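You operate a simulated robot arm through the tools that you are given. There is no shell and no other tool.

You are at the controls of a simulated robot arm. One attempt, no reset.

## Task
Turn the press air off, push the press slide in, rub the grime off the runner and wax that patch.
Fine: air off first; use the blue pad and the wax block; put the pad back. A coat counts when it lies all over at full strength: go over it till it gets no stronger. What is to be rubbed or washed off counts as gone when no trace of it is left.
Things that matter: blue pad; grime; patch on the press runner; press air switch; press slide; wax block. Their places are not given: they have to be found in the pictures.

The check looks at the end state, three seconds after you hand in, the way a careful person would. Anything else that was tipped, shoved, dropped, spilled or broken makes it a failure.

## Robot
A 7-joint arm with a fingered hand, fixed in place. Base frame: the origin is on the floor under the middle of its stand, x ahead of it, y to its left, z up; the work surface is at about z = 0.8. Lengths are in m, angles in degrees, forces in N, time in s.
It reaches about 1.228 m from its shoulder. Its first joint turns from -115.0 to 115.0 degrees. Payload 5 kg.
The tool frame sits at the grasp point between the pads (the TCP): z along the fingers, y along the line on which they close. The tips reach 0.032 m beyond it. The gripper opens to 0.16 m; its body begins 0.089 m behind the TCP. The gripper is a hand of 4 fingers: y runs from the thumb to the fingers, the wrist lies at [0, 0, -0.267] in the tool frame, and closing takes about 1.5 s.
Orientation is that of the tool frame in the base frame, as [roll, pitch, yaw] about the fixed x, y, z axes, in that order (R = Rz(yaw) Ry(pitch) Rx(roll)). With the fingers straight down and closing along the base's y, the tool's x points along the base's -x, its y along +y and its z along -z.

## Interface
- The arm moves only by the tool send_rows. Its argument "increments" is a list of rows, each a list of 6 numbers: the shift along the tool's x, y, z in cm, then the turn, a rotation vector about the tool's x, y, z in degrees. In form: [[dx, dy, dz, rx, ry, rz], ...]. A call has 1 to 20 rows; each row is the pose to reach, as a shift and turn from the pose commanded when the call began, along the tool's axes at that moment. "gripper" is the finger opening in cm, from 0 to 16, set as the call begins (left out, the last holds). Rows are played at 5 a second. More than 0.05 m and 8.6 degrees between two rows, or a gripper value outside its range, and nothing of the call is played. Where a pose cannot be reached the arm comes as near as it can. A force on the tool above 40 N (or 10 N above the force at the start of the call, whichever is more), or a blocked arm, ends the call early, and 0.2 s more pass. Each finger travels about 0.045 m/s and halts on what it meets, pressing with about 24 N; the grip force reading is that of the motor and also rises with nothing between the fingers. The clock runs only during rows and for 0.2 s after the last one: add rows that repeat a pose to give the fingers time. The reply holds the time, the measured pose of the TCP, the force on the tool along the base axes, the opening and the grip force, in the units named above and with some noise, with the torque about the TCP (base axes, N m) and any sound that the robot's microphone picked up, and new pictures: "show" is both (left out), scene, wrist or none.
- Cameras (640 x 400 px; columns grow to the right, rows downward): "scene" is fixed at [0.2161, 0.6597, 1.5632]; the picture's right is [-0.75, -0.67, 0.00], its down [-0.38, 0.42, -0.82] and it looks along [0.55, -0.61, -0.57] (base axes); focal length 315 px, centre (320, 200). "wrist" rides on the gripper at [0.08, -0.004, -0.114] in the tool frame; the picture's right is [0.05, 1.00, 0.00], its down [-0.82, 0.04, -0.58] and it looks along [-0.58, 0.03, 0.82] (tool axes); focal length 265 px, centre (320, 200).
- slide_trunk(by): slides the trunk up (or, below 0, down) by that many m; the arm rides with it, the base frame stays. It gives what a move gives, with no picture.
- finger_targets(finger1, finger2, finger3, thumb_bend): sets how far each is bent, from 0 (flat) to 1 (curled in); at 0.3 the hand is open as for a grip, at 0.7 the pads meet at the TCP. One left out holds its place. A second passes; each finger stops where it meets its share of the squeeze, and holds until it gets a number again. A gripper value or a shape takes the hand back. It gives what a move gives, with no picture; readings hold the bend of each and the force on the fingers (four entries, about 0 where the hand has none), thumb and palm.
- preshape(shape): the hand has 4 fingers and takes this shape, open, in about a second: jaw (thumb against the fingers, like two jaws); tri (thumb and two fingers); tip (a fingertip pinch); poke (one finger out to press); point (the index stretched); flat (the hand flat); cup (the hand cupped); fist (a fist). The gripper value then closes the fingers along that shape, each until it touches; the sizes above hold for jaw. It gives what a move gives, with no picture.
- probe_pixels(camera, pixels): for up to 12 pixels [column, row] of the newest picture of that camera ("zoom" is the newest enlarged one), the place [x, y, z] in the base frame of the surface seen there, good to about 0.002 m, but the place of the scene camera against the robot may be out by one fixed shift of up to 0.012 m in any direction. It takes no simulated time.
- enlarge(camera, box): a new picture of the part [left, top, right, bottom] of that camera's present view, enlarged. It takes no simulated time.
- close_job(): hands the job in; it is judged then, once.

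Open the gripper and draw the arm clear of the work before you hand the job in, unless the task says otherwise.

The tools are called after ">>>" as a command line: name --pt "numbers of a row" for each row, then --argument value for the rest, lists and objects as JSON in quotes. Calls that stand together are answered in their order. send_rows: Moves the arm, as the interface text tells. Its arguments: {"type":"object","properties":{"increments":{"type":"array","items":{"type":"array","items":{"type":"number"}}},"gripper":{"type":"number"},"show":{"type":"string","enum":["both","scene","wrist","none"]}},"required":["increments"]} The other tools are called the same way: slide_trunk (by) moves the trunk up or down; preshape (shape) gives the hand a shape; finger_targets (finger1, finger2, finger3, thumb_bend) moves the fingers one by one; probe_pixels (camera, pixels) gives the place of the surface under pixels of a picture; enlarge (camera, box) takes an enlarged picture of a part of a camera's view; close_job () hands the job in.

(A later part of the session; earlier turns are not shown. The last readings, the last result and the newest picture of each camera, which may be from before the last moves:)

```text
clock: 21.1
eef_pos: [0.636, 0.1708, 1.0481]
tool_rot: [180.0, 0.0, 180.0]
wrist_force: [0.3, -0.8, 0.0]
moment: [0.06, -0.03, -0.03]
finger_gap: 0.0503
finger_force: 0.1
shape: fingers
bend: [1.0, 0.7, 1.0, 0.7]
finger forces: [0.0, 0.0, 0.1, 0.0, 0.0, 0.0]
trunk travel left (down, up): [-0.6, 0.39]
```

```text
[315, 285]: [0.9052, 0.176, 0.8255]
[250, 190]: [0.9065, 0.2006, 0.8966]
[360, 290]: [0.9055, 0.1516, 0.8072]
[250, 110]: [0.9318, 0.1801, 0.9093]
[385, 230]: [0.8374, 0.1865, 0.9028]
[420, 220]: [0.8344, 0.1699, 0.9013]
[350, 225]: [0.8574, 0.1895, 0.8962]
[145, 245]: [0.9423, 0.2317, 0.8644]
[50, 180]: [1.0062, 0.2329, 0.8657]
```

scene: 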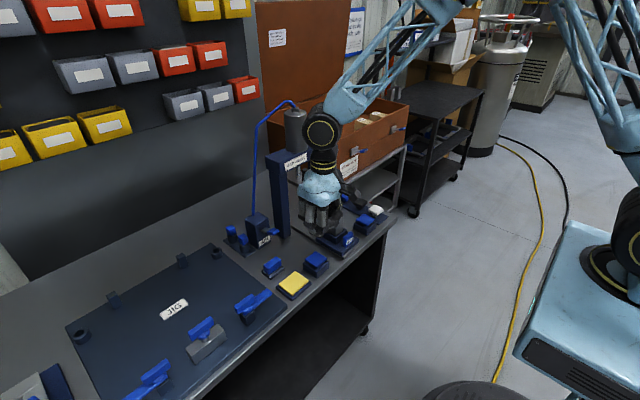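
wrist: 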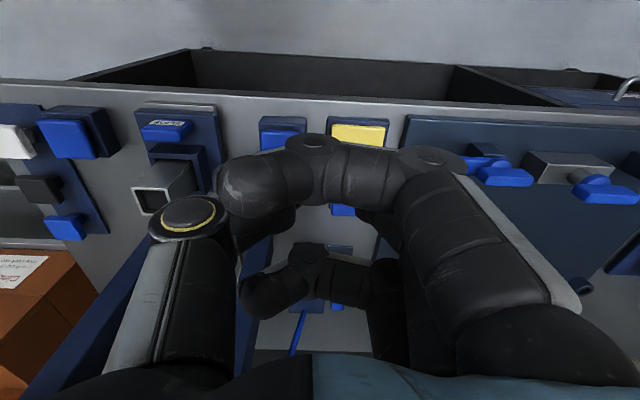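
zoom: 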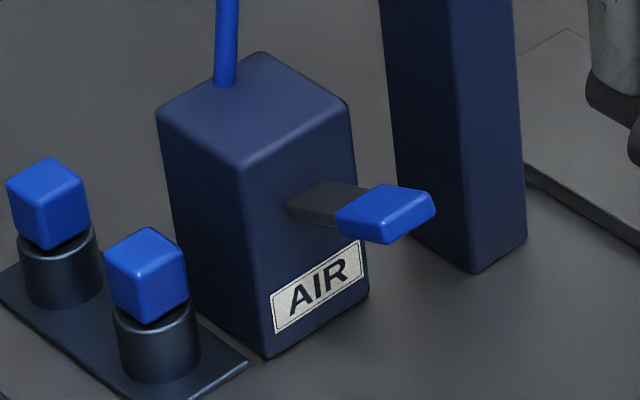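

Box face is at x≈0.905 and the lever rises to a blue tip at about (0.855, 0.166, 0.90) in the robot frame (the scene view is shifted about +0.012 in y). I bring the fingertip just above the lever with a 20° tilt.

>>> send_rows --pt "-4 0 1 0 -4 0" --pt "-8 -0.1 2 0 -8 0" --pt "-12 -0.2 4 0 -12 0" --pt "-16 -0.3 6 0 -16 0" --pt "-20.1 -0.5 8 0 -20 0" --pt "-20.1 -0.5 9.8 0 -20 0"

>>> enlarge --camera "scene" --box '[220, 160, 320, 260]'

```text
clock: 22.5
eef_pos: [0.8413, 0.1689, 0.9526]
tool_rot: [-180.0, 20.1, -180.0]
wrist_force: [-0.1, 0.2, -0.1]
moment: [0.0, 0.03, -0.03]
finger_gap: 0.0504
finger_force: 0.1
shape: fingers
bend: [1.0, 0.7, 1.0, 0.7]
finger forces: [0.0, 0.0, 0.1, 0.0, 0.0, 0.0]
trunk travel left (down, up): [-0.6, 0.39]
```

scene: 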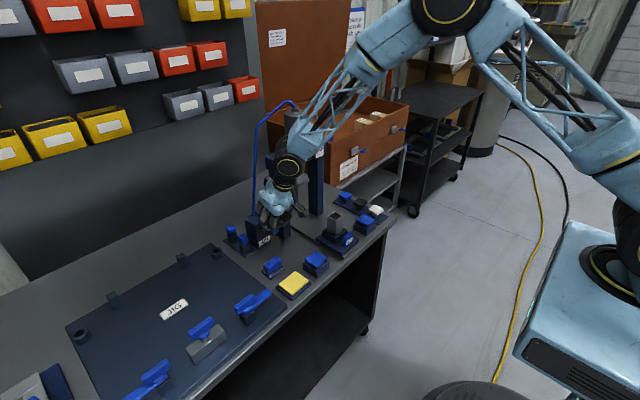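
wrist: 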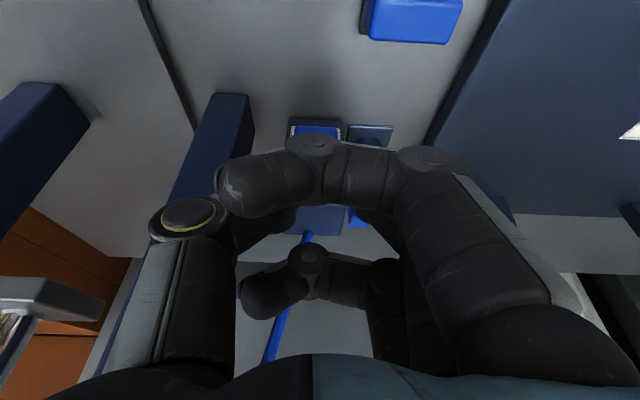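

```text
4.00 times, centred on (270, 210) of scene
```

zoom: 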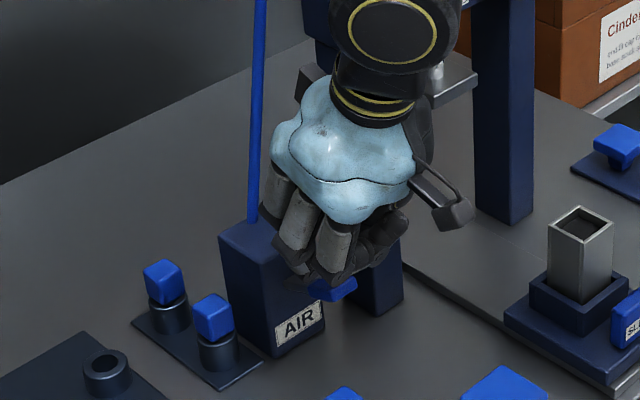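

The fingertips hover over the blue lever tip. I press straight down in small steps.

>>> send_rows --pt "0.34 0 0.94 0 0 0" --pt "0.68 0 1.88 0 0 0" --pt "0.85 0 2.35 0 0 0" --pt "1.03 0 2.82 0 0 0" --pt "1.2 0 3.3 0 0 0" --pt "1.37 0 3.76 0 0 0"

>>> enlarge --camera "scene" --box '[220, 160, 320, 260]'

```text
clock: 23.9
eef_pos: [0.8416, 0.1645, 0.9108]
tool_rot: [179.9, 20.1, -180.0]
wrist_force: [-0.6, 0.1, 0.1]
moment: [0.01, 0.01, -0.03]
finger_gap: 0.0507
finger_force: 0.1
shape: fingers
bend: [1.0, 0.7, 1.0, 0.7]
finger forces: [0.0, 0.1, 0.0, 0.0, 0.1, 0.1]
trunk travel left (down, up): [-0.6, 0.39]
```

scene: 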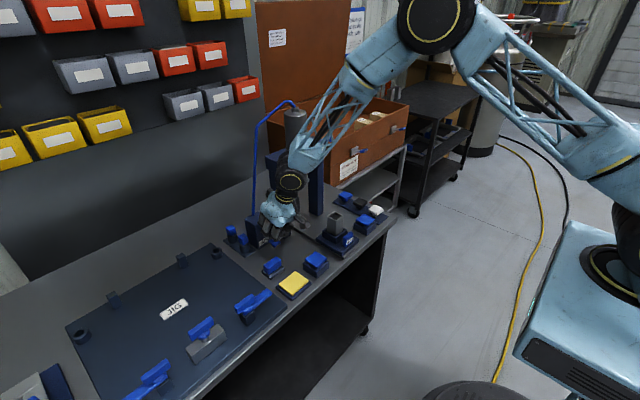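
wrist: 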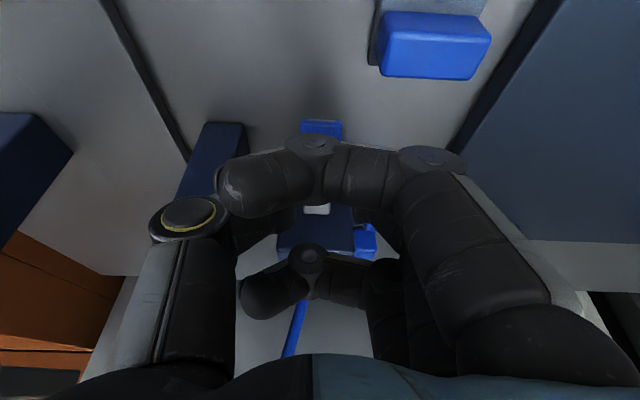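

```text
4.00 times, centred on (270, 210) of scene
```

zoom: 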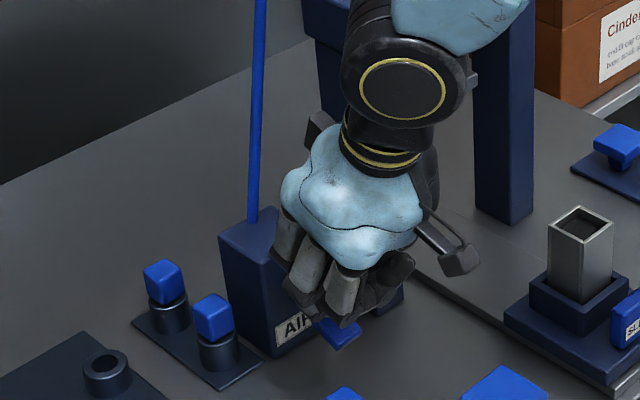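

The blue tip moved down to zoom (345,335) with almost no force. I probe where it is now before pressing further.

>>> probe_pixels --camera "zoom" --pixels '[[345, 335], [340, 347], [352, 328]]'

>>> probe_pixels --camera "wrist" --pixels '[[320, 125], [320, 131], [310, 128], [315, 209]]'

>>> enlarge --camera "wrist" --box '[260, 90, 400, 220]'

>>> enlarge --camera "scene" --box '[300, 130, 345, 170]'

```text
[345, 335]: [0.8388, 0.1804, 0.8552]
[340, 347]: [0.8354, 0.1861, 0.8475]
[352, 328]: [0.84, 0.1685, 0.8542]
```

```text
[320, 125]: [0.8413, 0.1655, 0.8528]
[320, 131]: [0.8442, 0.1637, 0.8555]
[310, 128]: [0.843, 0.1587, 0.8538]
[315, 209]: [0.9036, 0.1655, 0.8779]
```

```text
3.08 times, centred on (330, 155) of wrist
```

zoom: 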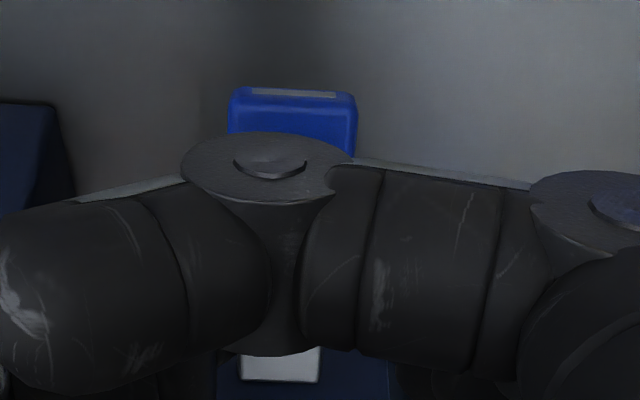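

```text
10.00 times, centred on (322, 150) of scene
```

zoom: 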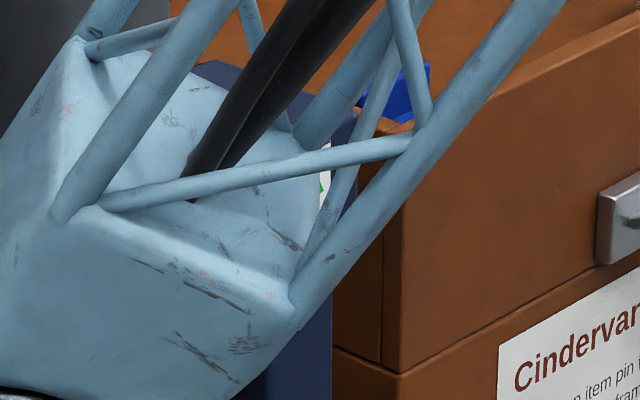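

The lever has snapped down (tip top now z≈0.855, was 0.905). I lift off, go back clear of the lever to the front of the slide, and check the gauge.

>>> send_rows --pt "-1.5 0 -4.2 0 0 0" --pt "-3.1 0 -8.5 0 2 0" --pt "0 -2 -9.6 0 4 0" --pt "3 -4 -10.7 0 6 0" --pt "6 -6 -11.8 0 9 0" --pt "9.1 -8.1 -12.9 0 12 0" --pt "12.2 -10.2 -14 0 15 0" --pt "15.3 -12.3 -15.1 0 18 0" --pt "18.3 -14.4 -16.2 0 20 0" --pt "21.3 -16.5 -17.4 0 20 0"

>>> enlarge --camera "scene" --box '[240, 130, 340, 260]'

>>> enlarge --camera "scene" --box '[300, 135, 340, 165]'

```text
clock: 26.1
eef_pos: [0.5815, 0.0006, 1.0048]
tool_rot: [180.0, -0.1, 179.9]
wrist_force: [-0.7, -0.6, 0.3]
moment: [0.01, -0.03, -0.01]
finger_gap: 0.0501
finger_force: 0.0
shape: fingers
bend: [1.0, 0.7, 1.0, 0.7]
finger forces: [0.1, 0.0, 0.0, 0.0, 0.1, 0.0]
trunk travel left (down, up): [-0.6, 0.39]
```

scene: 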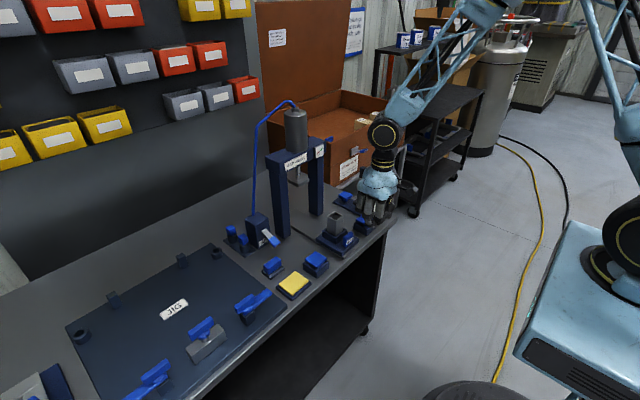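
wrist: 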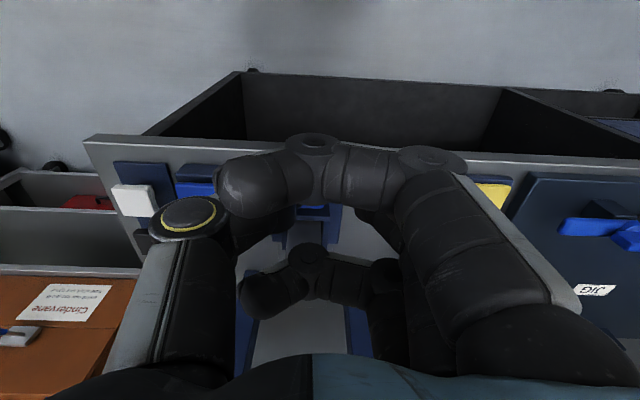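

```text
3.08 times, centred on (290, 195) of scene
```

zoom: 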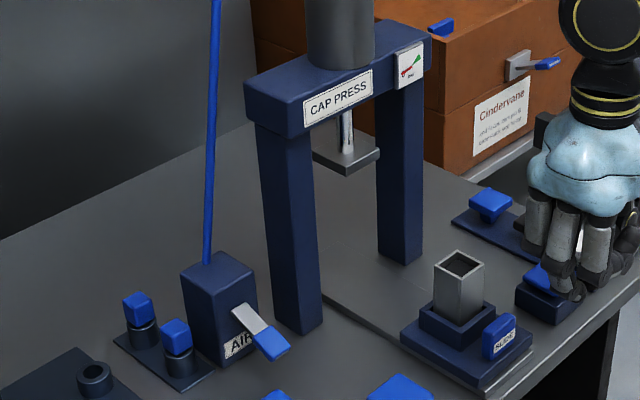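

```text
13.33 times, centred on (320, 150) of scene
```

zoom: 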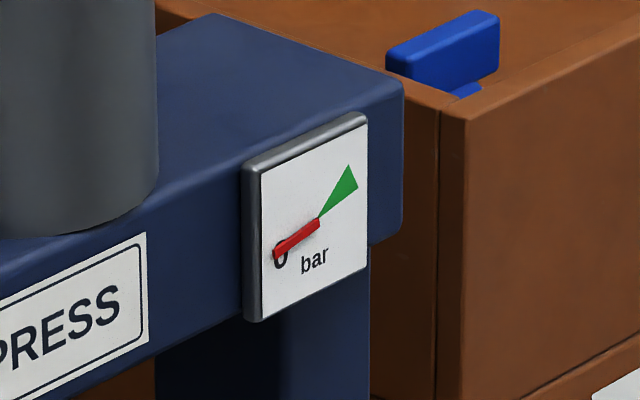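

The gauge now reads 0 bar, so the air is off. Next I probe the slide tab, carriage, ram, crossbar and posts to plan the push.

>>> enlarge --camera "scene" --box '[270, 140, 370, 260]'

```text
3.33 times, centred on (320, 200) of scene
```

zoom: 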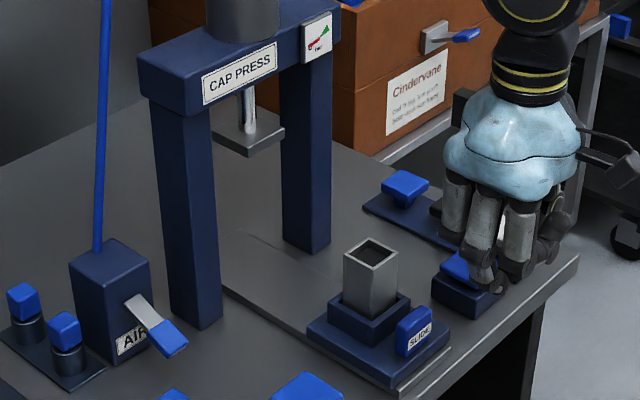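

>>> probe_pixels --camera "zoom" --pixels '[[345, 258], [371, 243], [397, 256], [372, 270], [396, 330], [430, 308], [414, 345], [410, 310], [310, 335], [392, 385], [447, 345], [330, 300]]'

>>> probe_pixels --camera "zoom" --pixels '[[250, 145], [280, 130], [225, 128], [185, 112], [200, 320], [315, 240], [222, 280], [225, 240], [250, 235], [300, 270], [350, 335], [430, 370]]'

```text
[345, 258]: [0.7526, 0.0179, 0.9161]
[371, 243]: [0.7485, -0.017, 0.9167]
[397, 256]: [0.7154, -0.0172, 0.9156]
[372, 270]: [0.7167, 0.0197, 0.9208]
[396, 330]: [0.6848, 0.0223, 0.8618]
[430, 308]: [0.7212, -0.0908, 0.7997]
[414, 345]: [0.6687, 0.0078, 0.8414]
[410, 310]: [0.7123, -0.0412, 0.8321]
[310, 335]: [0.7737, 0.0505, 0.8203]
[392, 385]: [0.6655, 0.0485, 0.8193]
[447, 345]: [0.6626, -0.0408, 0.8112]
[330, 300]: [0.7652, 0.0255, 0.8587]
```

```text
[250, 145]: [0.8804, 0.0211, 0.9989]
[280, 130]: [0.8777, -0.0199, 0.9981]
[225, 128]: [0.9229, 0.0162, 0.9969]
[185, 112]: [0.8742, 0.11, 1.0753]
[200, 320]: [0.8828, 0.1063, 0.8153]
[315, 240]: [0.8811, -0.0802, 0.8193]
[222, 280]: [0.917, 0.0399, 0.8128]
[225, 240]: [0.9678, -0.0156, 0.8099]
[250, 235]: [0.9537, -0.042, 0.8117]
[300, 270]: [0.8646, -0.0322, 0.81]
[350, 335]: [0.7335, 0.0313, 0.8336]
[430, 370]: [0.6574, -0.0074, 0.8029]
```

Runner top is z≈0.81 from x≈0.66 to 0.97, the ram hangs at x≈0.90 and the tab face is at x≈0.67, z 0.84–0.866. I tilt the hand 45° and bring the fingertip in front of the SLIDE tab.

>>> send_rows --pt "-0.5 -0.2 2 0 -7.5 0" --pt "-1 -0.4 4 0 -15 0" --pt "-1.5 -0.6 6 0 -22.5 0" --pt "-2 -0.8 8 0 -30 0" --pt "-2.5 -0.9 10.5 0 -37.5 0" --pt "-3 -1.0 13 0 -45 0"

>>> enlarge --camera "scene" --box '[290, 180, 400, 270]'

```text
clock: 27.5
eef_pos: [0.6112, -0.0104, 0.8734]
tool_rot: [-179.9, 45.0, 180.0]
wrist_force: [1.0, -0.2, 1.0]
moment: [0.01, 0.03, -0.04]
finger_gap: 0.0504
finger_force: 0.1
shape: fingers
bend: [1.0, 0.7, 1.0, 0.7]
finger forces: [0.0, 0.0, 0.0, 0.0, 0.1, 0.0]
trunk travel left (down, up): [-0.6, 0.39]
```

scene: 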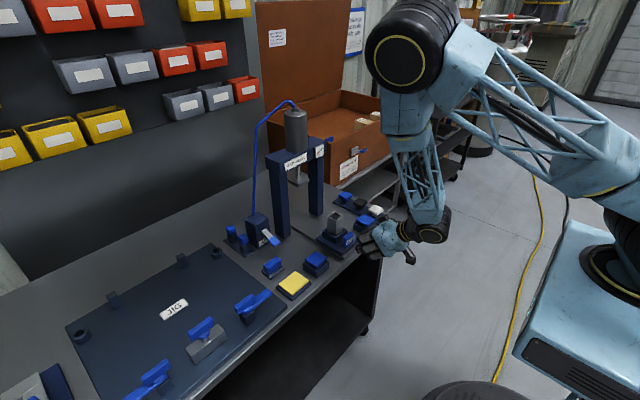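
wrist: 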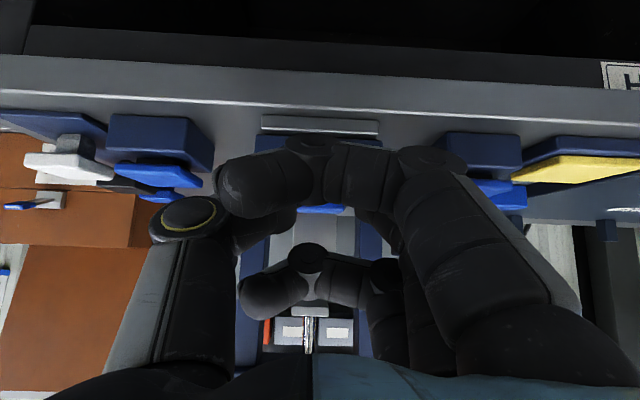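

```text
4.44 times, centred on (345, 225) of scene
```

zoom: 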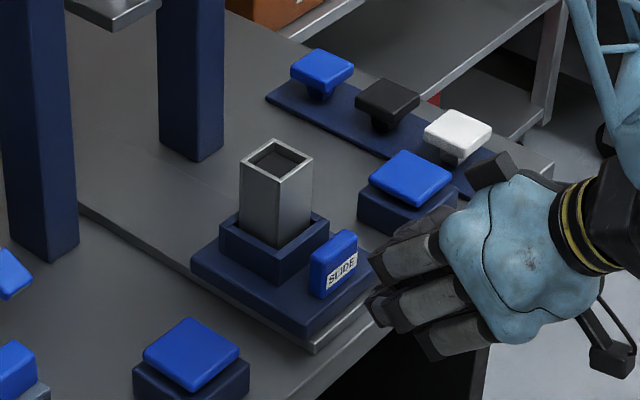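

The pinch sits right in front of the tab at zoom (345,270). I push along base +x in 1.5 cm steps.

>>> send_rows --pt "-1.06 0 1.06 0 0 0" --pt "-2.12 0 2.12 0 0 0" --pt "-3.18 0 3.18 0 0 0" --pt "-4.24 0 4.24 0 0 0" --pt "-5.3 0 5.3 0 0 0" --pt "-6.36 0 6.36 0 0 0" --pt "-7.42 0 7.42 0 0 0"

>>> enlarge --camera "scene" --box '[270, 160, 380, 260]'

```text
clock: 29.1
eef_pos: [0.7187, -0.009, 0.8736]
tool_rot: [180.0, 45.0, 180.0]
wrist_force: [-0.4, 0.7, -0.9]
moment: [0.01, 0.01, -0.02]
finger_gap: 0.0504
finger_force: 0.0
shape: fingers
bend: [1.0, 0.7, 1.0, 0.7]
finger forces: [0.0, 0.0, 0.0, 0.1, 0.0, 0.0]
trunk travel left (down, up): [-0.6, 0.39]
```

scene: 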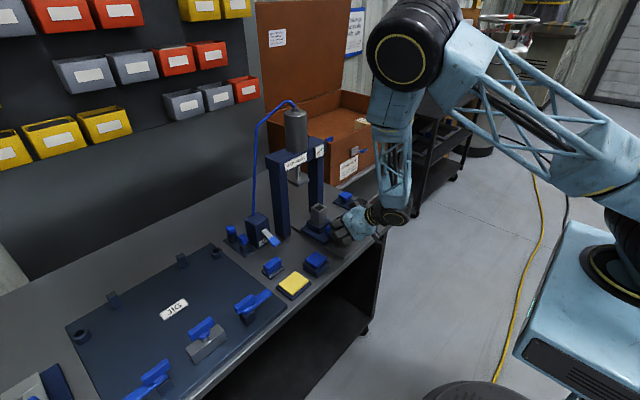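
wrist: 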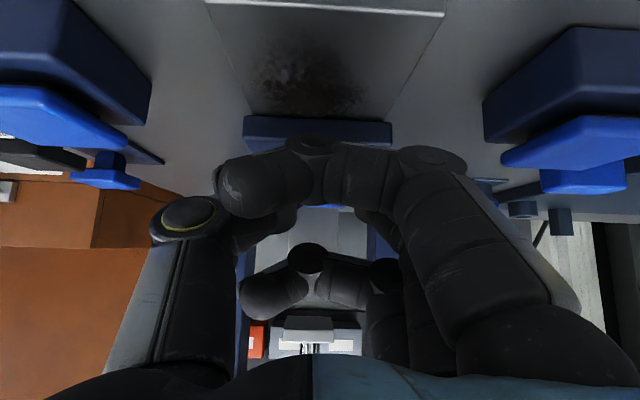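

```text
4.00 times, centred on (325, 210) of scene
```

zoom: 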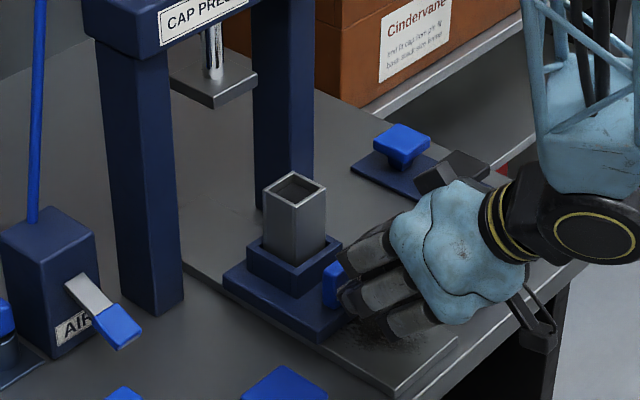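

The slide slides smoothly and the dark grime patch appears on the runner (wrist 310,75). I keep pushing.

>>> send_rows --pt "-1.06 0 1.06 0 0 0" --pt "-2.12 0 2.12 0 0 0" --pt "-3.18 0 3.18 0 0 0" --pt "-4.24 0 4.24 0 0 0" --pt "-5.0 0 5.0 0 0 0" --pt "-5.7 0 5.7 0 0 0"

>>> enlarge --camera "scene" --box '[270, 140, 380, 240]'

```text
clock: 30.5
eef_pos: [0.7969, -0.0071, 0.8733]
tool_rot: [180.0, 45.1, 179.9]
wrist_force: [0.1, -0.5, 0.5]
moment: [0.0, 0.02, 0.0]
finger_gap: 0.0506
finger_force: 0.0
shape: fingers
bend: [1.0, 0.7, 1.0, 0.7]
finger forces: [0.1, 0.0, 0.0, 0.0, 0.0, 0.0]
trunk travel left (down, up): [-0.6, 0.39]
```

scene: 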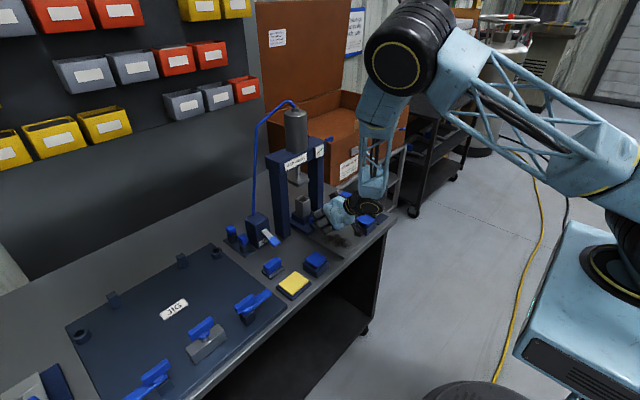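
wrist: 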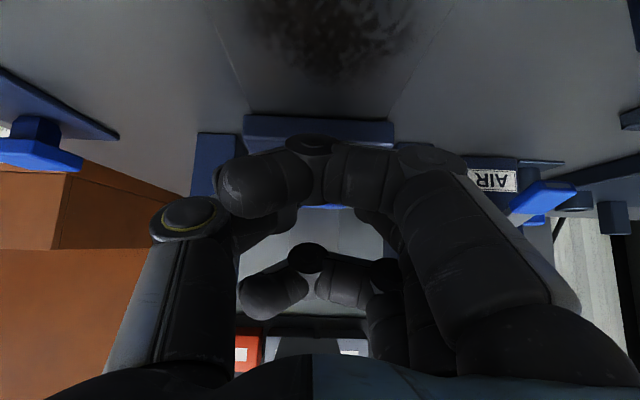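

```text
4.00 times, centred on (325, 190) of scene
```

zoom: 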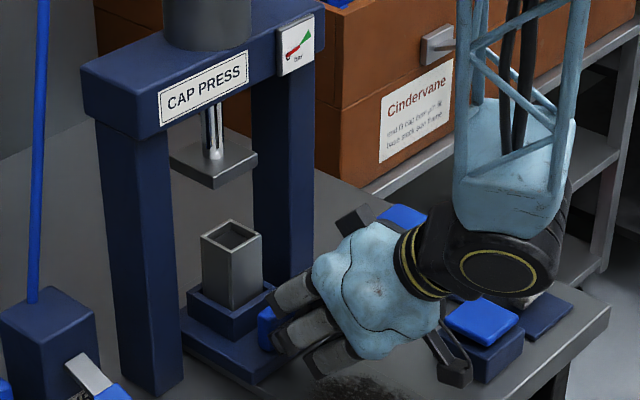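

The tube is nearly under the ram; I push on in 1 cm steps until the slide stops.

>>> send_rows --pt "-0.7 0 0.7 0 0 0" --pt "-1.4 0 1.4 0 0 0" --pt "-2.1 0 2.1 0 0 0" --pt "-2.8 0 2.8 0 0 0" --pt "-3.5 0 3.5 0 0 0"

>>> enlarge --camera "scene" --box '[260, 140, 370, 240]'

```text
clock: 31.3
eef_pos: [0.8161, -0.011, 0.8664]
tool_rot: [-179.7, 44.1, 179.8]
wrist_force: [-17.9, -1.8, 0.0]
moment: [0.01, 0.33, -0.2]
finger_gap: 0.0497
finger_force: 9.6
shape: fingers
bend: [1.0, 0.7, 1.0, 0.71]
finger forces: [0.0, 3.0, 0.0, 0.0, 17.2, 0.1]
trunk travel left (down, up): [-0.6, 0.39]
stopped in row 3: the force on the tool passed its limit at 49 N (the readings are from after the stop); the commanded pose is now the measured one
```

scene: 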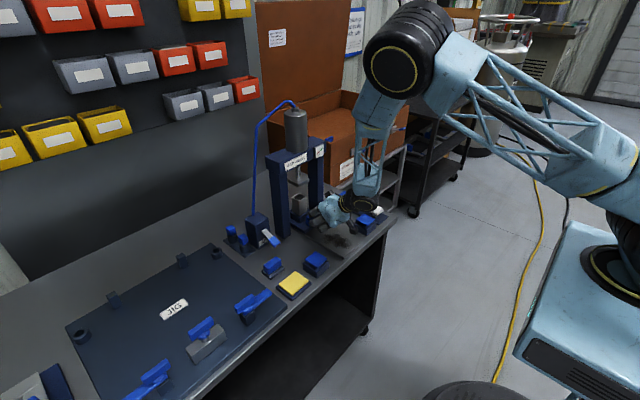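
wrist: 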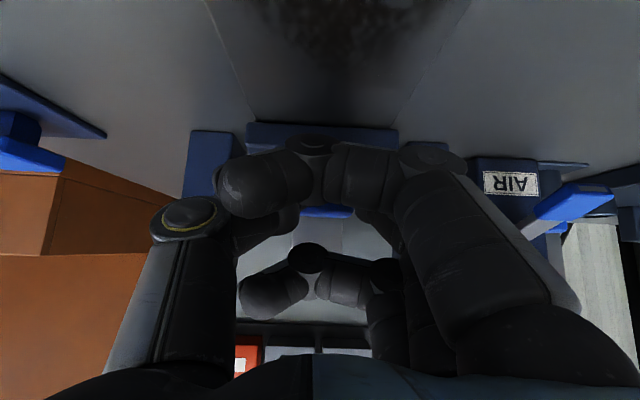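

```text
4.00 times, centred on (315, 190) of scene
```

zoom: 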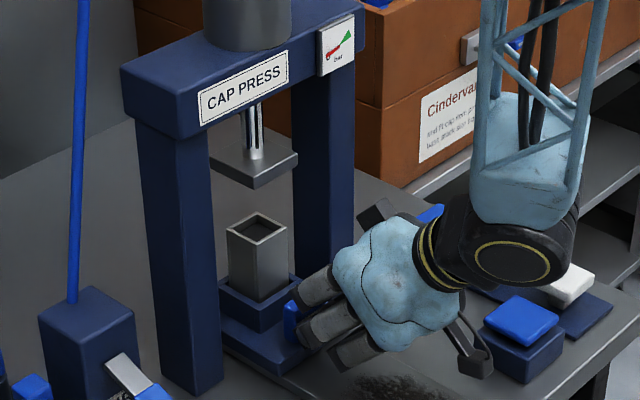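

The slide hit its end stop. I probe whether the tube sits under the ram, then back off.

>>> probe_pixels --camera "zoom" --pixels '[[230, 235], [256, 217], [286, 231], [257, 247], [257, 188], [297, 155], [212, 165], [290, 320]]'

>>> send_rows --pt "1.06 0 -1.06 0 0 0" --pt "2.8 0 -2.8 0 0 0" --pt "5 0 -5 0 0 0" --pt "5 0 -9 0 0 0" --pt "2 0 -12 0 5 0" --pt "-1 0 -15 0 12 0" --pt "-4 0 -18 0 19 0"

>>> enlarge --camera "scene" --box '[270, 150, 390, 270]'

```text
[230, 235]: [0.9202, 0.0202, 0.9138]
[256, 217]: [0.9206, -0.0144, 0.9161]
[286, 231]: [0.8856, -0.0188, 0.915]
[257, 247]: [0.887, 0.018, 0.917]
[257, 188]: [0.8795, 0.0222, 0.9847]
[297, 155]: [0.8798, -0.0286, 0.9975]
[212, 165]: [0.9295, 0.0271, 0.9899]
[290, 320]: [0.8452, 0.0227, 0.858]
```

```text
clock: 33.1
eef_pos: [0.7203, 0.0562, 1.0233]
tool_rot: [-179.4, 25.3, -174.1]
wrist_force: [-1.1, -0.5, 0.6]
moment: [0.01, 0.0, 0.03]
finger_gap: 0.0506
finger_force: 0.1
shape: fingers
bend: [1.0, 0.7, 1.0, 0.7]
finger forces: [0.0, 0.1, 0.0, 0.0, 0.0, 0.0]
trunk travel left (down, up): [-0.6, 0.39]
stopped in row 7: the arm was blocked; the commanded pose is now the measured one
```

scene: 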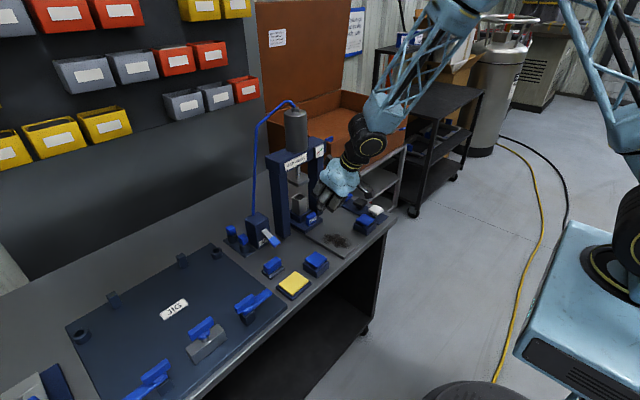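
wrist: 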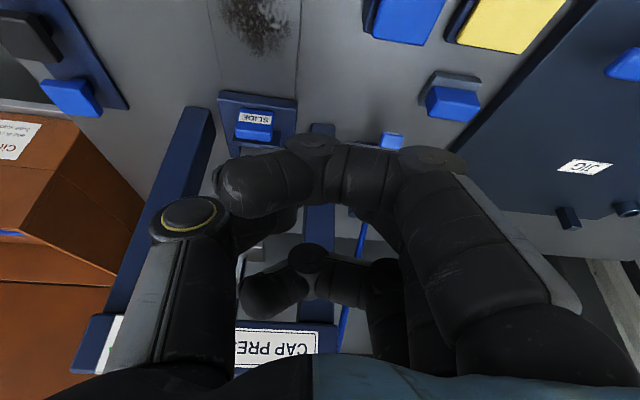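

```text
3.33 times, centred on (330, 210) of scene
```

zoom: 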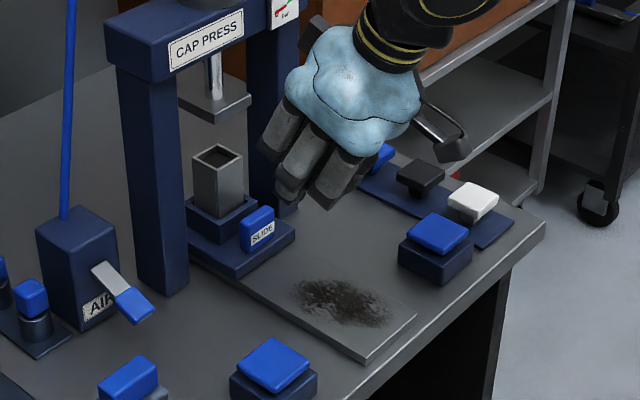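

The tube (x≈0.903) is under the ram (0.88–0.93) and the slide is in; the grime shows on the runner at zoom (345,300). I straighten the hand and move over toward the pad and yellow block for a closer look.

>>> send_rows --pt "0.5 3 -1.1 0.5 5 1.1" --pt "1 6 -2.1 1 10 2.1" --pt "1.5 9 -3.2 1.5 15 3.2" --pt "2 12 -4.2 2 20 4.2" --pt "2.5 15 -5.3 2.5 25 5.3"

>>> preshape --shape "jaw"

>>> send_rows --pt "0 0 0 0 0 0"

>>> enlarge --camera "scene" --box '[300, 205, 400, 275]'

```text
clock: 34.3
eef_pos: [0.6614, 0.2022, 1.0585]
tool_rot: [-178.2, 0.4, -179.9]
wrist_force: [-0.3, 0.5, 0.0]
moment: [-0.02, 0.0, -0.02]
finger_gap: 0.0505
finger_force: 0.1
shape: fingers
bend: [1.0, 0.7, 1.0, 0.7]
finger forces: [0.0, 0.0, 0.1, 0.0, 0.0, 0.0]
trunk travel left (down, up): [-0.6, 0.39]
```

scene: 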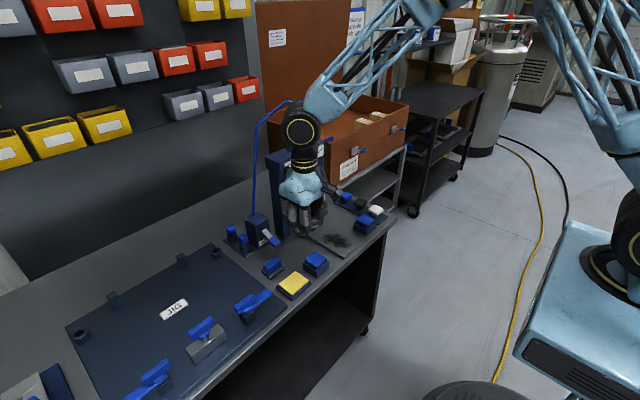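
wrist: 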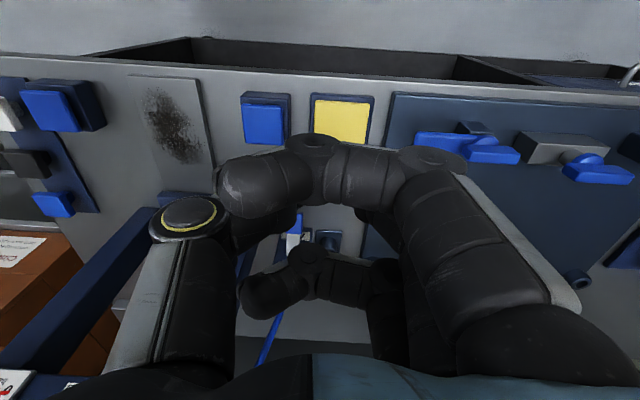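

```text
clock: 35.2
eef_pos: [0.6624, 0.201, 1.0583]
tool_rot: [-178.2, 0.5, -179.9]
wrist_force: [0.6, -0.9, 0.9]
moment: [-0.03, 0.0, 0.01]
finger_gap: 0.1598
finger_force: 0.1
shape: jaw
bend: [0.3, 0.3, 0.3, 0.3]
finger forces: [0.0, 0.0, 0.0, 0.0, 0.1, 0.1]
trunk travel left (down, up): [-0.6, 0.39]
```

```text
clock: 35.6
eef_pos: [0.6633, 0.2012, 1.0581]
tool_rot: [-178.2, 0.5, -180.0]
wrist_force: [0.2, -0.1, 0.4]
moment: [-0.06, 0.01, 0.0]
finger_gap: 0.16
finger_force: 0.1
shape: jaw
bend: [0.3, 0.3, 0.3, 0.3]
finger forces: [0.0, 0.1, 0.0, 0.1, 0.0, 0.0]
trunk travel left (down, up): [-0.6, 0.39]
```

scene: 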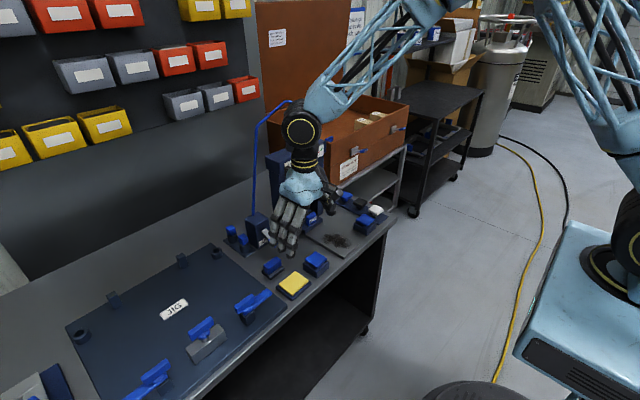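
wrist: 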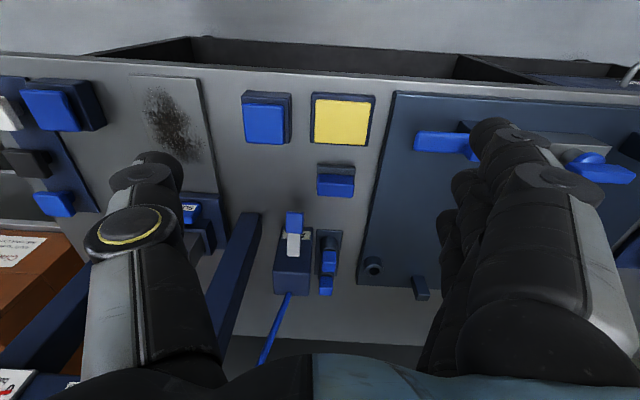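

```text
5.71 times, centred on (350, 240) of scene
```

zoom: 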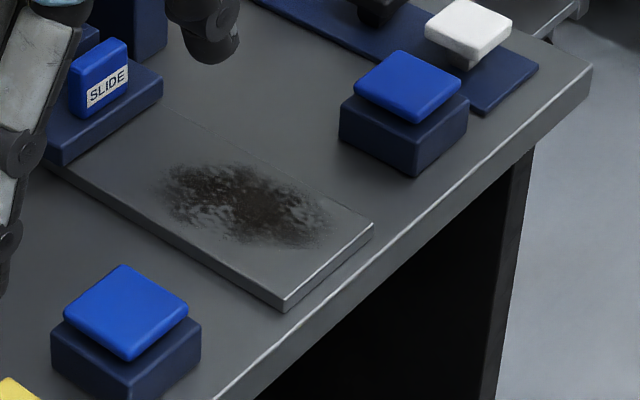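

I enlarge the wrist view at the pad/yellow block and the grime patch for exact measures.

>>> enlarge --camera "wrist" --box '[290, 80, 390, 210]'

>>> probe_pixels --camera "wrist" --pixels '[[143, 90], [165, 83], [190, 100], [203, 140], [203, 160], [185, 165], [155, 150], [145, 120], [175, 125], [128, 78], [196, 80], [213, 170]]'

>>> probe_pixels --camera "wrist" --pixels '[[318, 176], [353, 176], [319, 196], [353, 197], [336, 186], [318, 166], [353, 166], [316, 191], [316, 99], [370, 99], [316, 142], [366, 144]]'

```text
3.08 times, centred on (340, 145) of wrist
```

zoom: 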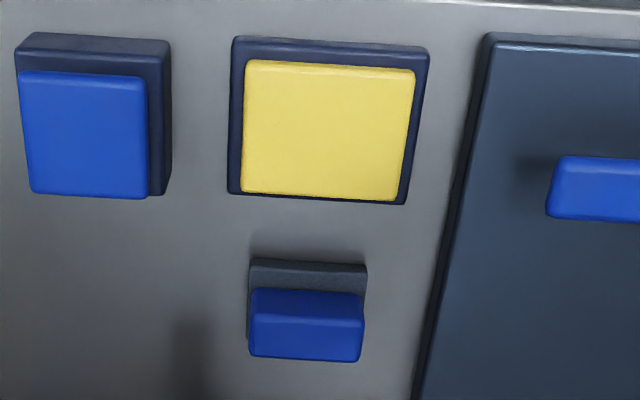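

```text
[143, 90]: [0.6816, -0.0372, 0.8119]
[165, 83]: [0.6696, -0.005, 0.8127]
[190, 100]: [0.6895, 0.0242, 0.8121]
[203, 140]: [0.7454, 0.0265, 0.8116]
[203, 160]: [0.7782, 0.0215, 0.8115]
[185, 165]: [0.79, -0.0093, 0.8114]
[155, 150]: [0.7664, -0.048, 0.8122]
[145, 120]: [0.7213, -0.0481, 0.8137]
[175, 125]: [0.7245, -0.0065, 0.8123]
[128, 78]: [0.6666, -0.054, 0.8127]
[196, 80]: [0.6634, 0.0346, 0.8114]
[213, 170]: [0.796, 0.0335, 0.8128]
```

```text
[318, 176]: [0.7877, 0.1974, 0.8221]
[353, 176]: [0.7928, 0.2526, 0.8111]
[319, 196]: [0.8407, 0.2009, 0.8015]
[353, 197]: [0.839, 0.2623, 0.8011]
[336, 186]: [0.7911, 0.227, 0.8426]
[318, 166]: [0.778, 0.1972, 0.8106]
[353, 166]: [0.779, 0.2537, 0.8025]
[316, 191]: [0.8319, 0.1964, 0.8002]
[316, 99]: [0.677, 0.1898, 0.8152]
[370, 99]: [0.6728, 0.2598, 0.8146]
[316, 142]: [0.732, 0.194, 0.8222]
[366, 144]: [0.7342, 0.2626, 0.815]
```

Pad handle: x 0.786–0.812, y 0.199–0.252, top z 0.842; runner y −0.054…0.035 with the patch at about x 0.675–0.785, y −0.045…0.027. I first level the hand, then turn it 90° so the three fingers lie along the handle's long side.

>>> send_rows --pt "-3 0.8 0 -0.6 -0.2 0" --pt "-7 1.6 0 -1.2 -0.4 0" --pt "-11 2.4 0 -1.8 -0.5 0" --gripper 8 --show "none"

>>> send_rows --pt "0 0 0 0 0 7.5" --pt "0 0 0 0 0 15" --pt "0 0 0 0 0 22.5" --pt "0 0 0 0 0 30" --pt "0 0 0 0 0 37.5" --pt "0 0 0 0 0 45" --pt "0 0 0 0 0 52.5" --pt "0 0 0 0 0 60" --pt "0 0 0 0 0 67.5" --pt "0 0 0 0 0 75" --pt "0 0 0 0 0 82.5" --pt "0 0 0 0 0 90" --pt "0 0 0 0 0 90"

```text
clock: 36.4
eef_pos: [0.771, 0.2272, 1.0604]
tool_rot: [-180.0, 0.9, -179.9]
wrist_force: [0.1, 0.4, -0.4]
moment: [0.0, 0.03, 0.01]
finger_gap: 0.0905
finger_force: 0.0
shape: jaw
bend: [0.72, 0.72, 0.72, 0.7]
finger forces: [0.0, 0.0, 0.0, 0.1, 0.0, 0.1]
trunk travel left (down, up): [-0.6, 0.39]
```

```text
clock: 39.2
eef_pos: [0.7704, 0.2269, 1.0598]
tool_rot: [179.0, 0.0, 90.0]
wrist_force: [-0.3, 0.3, -0.9]
moment: [0.01, 0.0, 0.02]
finger_gap: 0.0808
finger_force: 0.1
shape: jaw
bend: [0.72, 0.72, 0.72, 0.7]
finger forces: [0.0, 0.0, 0.0, 0.0, 0.0, 0.0]
trunk travel left (down, up): [-0.6, 0.39]
```

scene: 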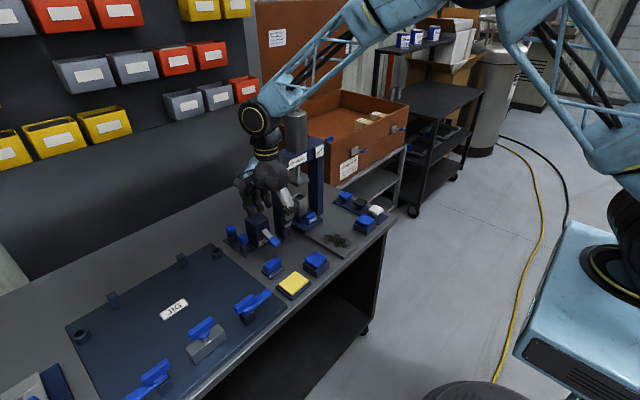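
wrist: 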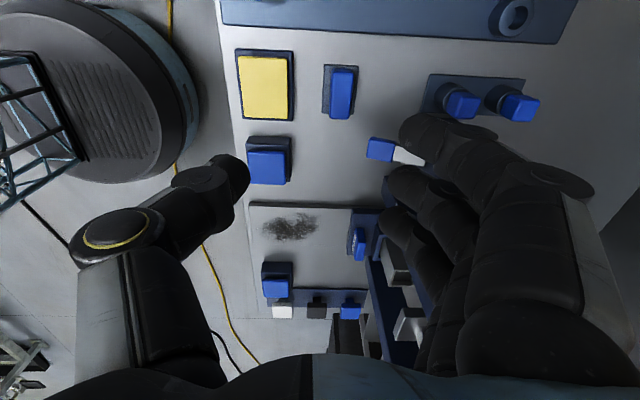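

The hand is turned: fingers at +x, thumb at −x. The pad shows at (340,92) in the wrist picture; I zoom and probe its corners from this new angle.

>>> enlarge --camera "wrist" --box '[300, 50, 380, 130]'

>>> probe_pixels --camera "zoom" --pixels '[[250, 200], [265, 220], [290, 170], [200, 180]]'

```text
5.00 times, centred on (340, 90) of wrist
```

zoom: 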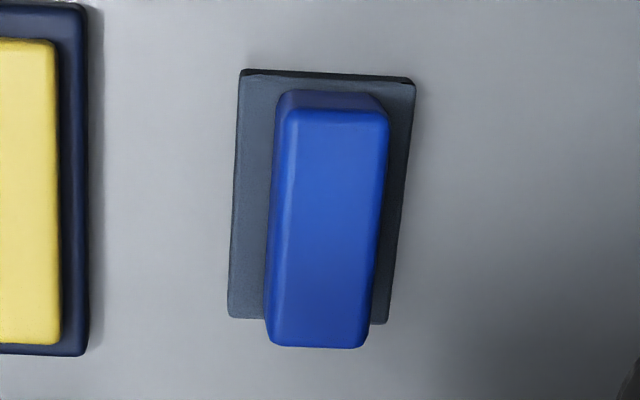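

```text
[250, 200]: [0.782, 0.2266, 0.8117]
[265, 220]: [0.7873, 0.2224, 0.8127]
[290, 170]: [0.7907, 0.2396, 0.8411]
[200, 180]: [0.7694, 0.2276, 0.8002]
```

>>> probe_pixels --camera "zoom" --pixels '[[243, 76], [411, 84], [233, 315], [383, 320], [395, 200], [290, 115], [383, 117], [275, 335], [362, 340], [330, 220], [282, 95], [380, 200]]'

```text
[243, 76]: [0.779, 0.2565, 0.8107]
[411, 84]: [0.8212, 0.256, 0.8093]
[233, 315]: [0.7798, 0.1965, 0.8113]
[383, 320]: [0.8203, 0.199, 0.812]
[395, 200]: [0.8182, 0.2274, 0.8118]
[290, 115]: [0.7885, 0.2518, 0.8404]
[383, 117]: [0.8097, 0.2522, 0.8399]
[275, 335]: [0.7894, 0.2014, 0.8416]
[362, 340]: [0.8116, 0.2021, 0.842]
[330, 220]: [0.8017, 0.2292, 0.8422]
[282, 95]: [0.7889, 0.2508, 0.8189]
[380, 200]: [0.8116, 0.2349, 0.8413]
```

Pad centre is (0.800, 0.2265): slab 4.2×6.0 cm, handle 2.4 cm wide, top z 0.842. I lower the open hand to just above it.

>>> send_rows --pt "0 1 3 0.5 0 0" --pt "0 2 6 1 0 0" --pt "0 2.8 9 1 0 0" --pt "0 2.8 12 1 0 0" --pt "0 2.8 15 1 0 0"

>>> enlarge --camera "scene" --box '[230, 210, 310, 290]'

```text
clock: 40.4
eef_pos: [0.8023, 0.2255, 0.9094]
tool_rot: [-179.9, 0.0, 90.2]
wrist_force: [0.7, -0.8, 0.4]
moment: [0.04, -0.01, -0.02]
finger_gap: 0.0809
finger_force: 0.1
shape: jaw
bend: [0.72, 0.72, 0.72, 0.7]
finger forces: [0.0, 0.1, 0.0, 0.0, 0.1, 0.0]
trunk travel left (down, up): [-0.6, 0.39]
```

scene: 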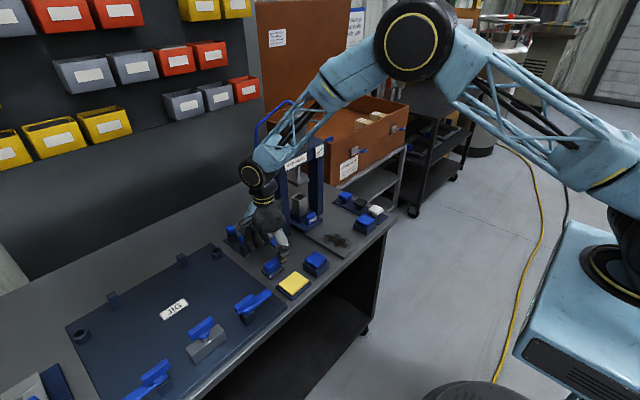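
wrist: 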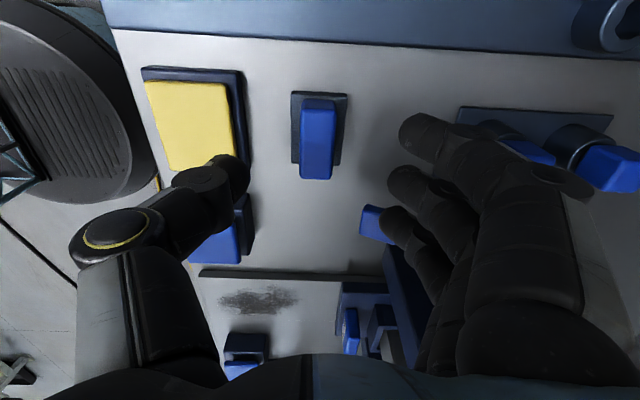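

```text
5.00 times, centred on (270, 250) of scene
```

zoom: 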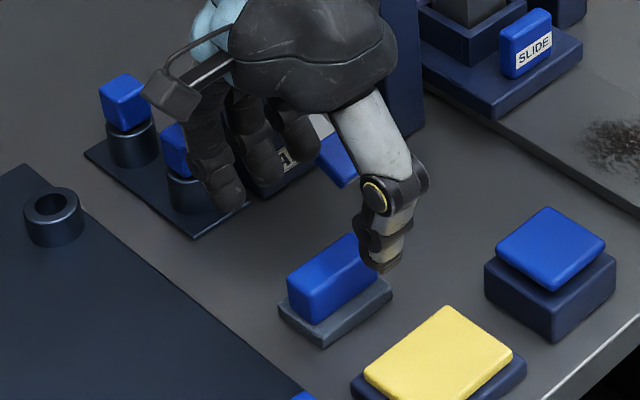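

The third fingertip (385,225) looks close to the AIR lever (370,222). I probe fingers and lever to judge the clearance before lowering.

>>> probe_pixels --camera "wrist" --pixels '[[410, 130], [400, 182], [390, 222], [395, 235], [372, 222], [368, 210], [240, 175], [225, 160], [317, 140], [317, 178]]'

```text
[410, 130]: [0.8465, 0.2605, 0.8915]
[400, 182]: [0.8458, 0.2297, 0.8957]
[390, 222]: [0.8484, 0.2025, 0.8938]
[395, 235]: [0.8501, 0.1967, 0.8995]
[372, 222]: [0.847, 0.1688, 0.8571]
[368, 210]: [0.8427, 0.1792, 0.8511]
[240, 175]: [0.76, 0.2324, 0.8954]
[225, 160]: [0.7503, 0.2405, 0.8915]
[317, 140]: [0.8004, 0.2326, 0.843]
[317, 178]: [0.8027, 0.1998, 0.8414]
```

Clearance to the lever is about 1.5 cm; I shift 0.6 cm in +y, narrow the opening to 5.5 cm and lower onto the handle.

>>> send_rows --pt "0.6 -0.2 0 0 0 0" --pt "0.6 -0.2 0 0 0 0" --pt "0.6 -0.2 1.5 0 0 0" --pt "0.6 -0.2 3 0 0 0" --pt "0.6 -0.2 4.5 0 0 0" --pt "0.6 -0.2 5.5 0 0 0" --gripper 5.5

>>> enlarge --camera "scene" --box '[230, 210, 310, 290]'

```text
clock: 41.8
eef_pos: [0.8012, 0.2335, 0.8554]
tool_rot: [180.0, 0.0, 90.1]
wrist_force: [0.4, 0.4, 0.2]
moment: [-0.01, -0.02, 0.01]
finger_gap: 0.0556
finger_force: 0.1
shape: jaw
bend: [0.73, 0.73, 0.73, 0.7]
finger forces: [0.0, 0.0, 0.1, 0.0, 0.1, 0.0]
trunk travel left (down, up): [-0.6, 0.39]
```

scene: 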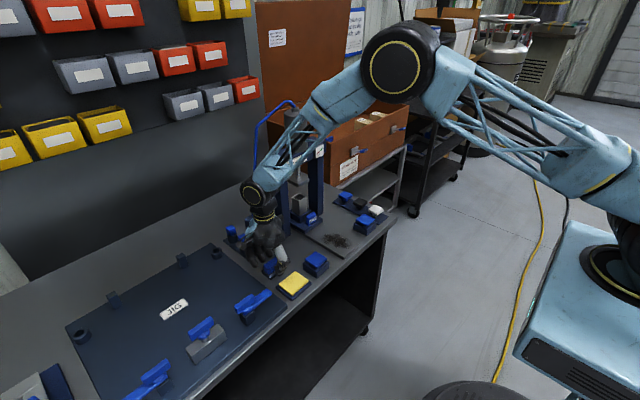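
wrist: 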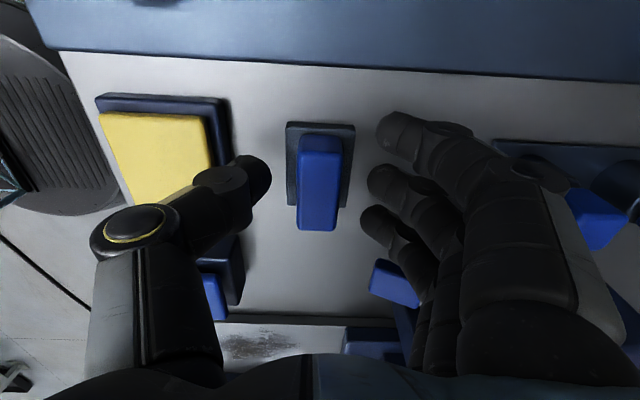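

```text
5.00 times, centred on (270, 250) of scene
```

zoom: 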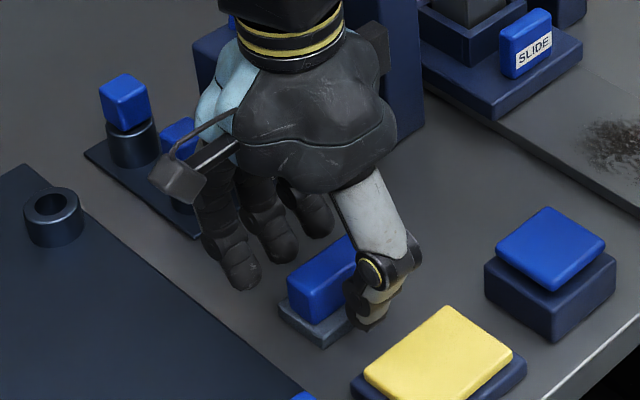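

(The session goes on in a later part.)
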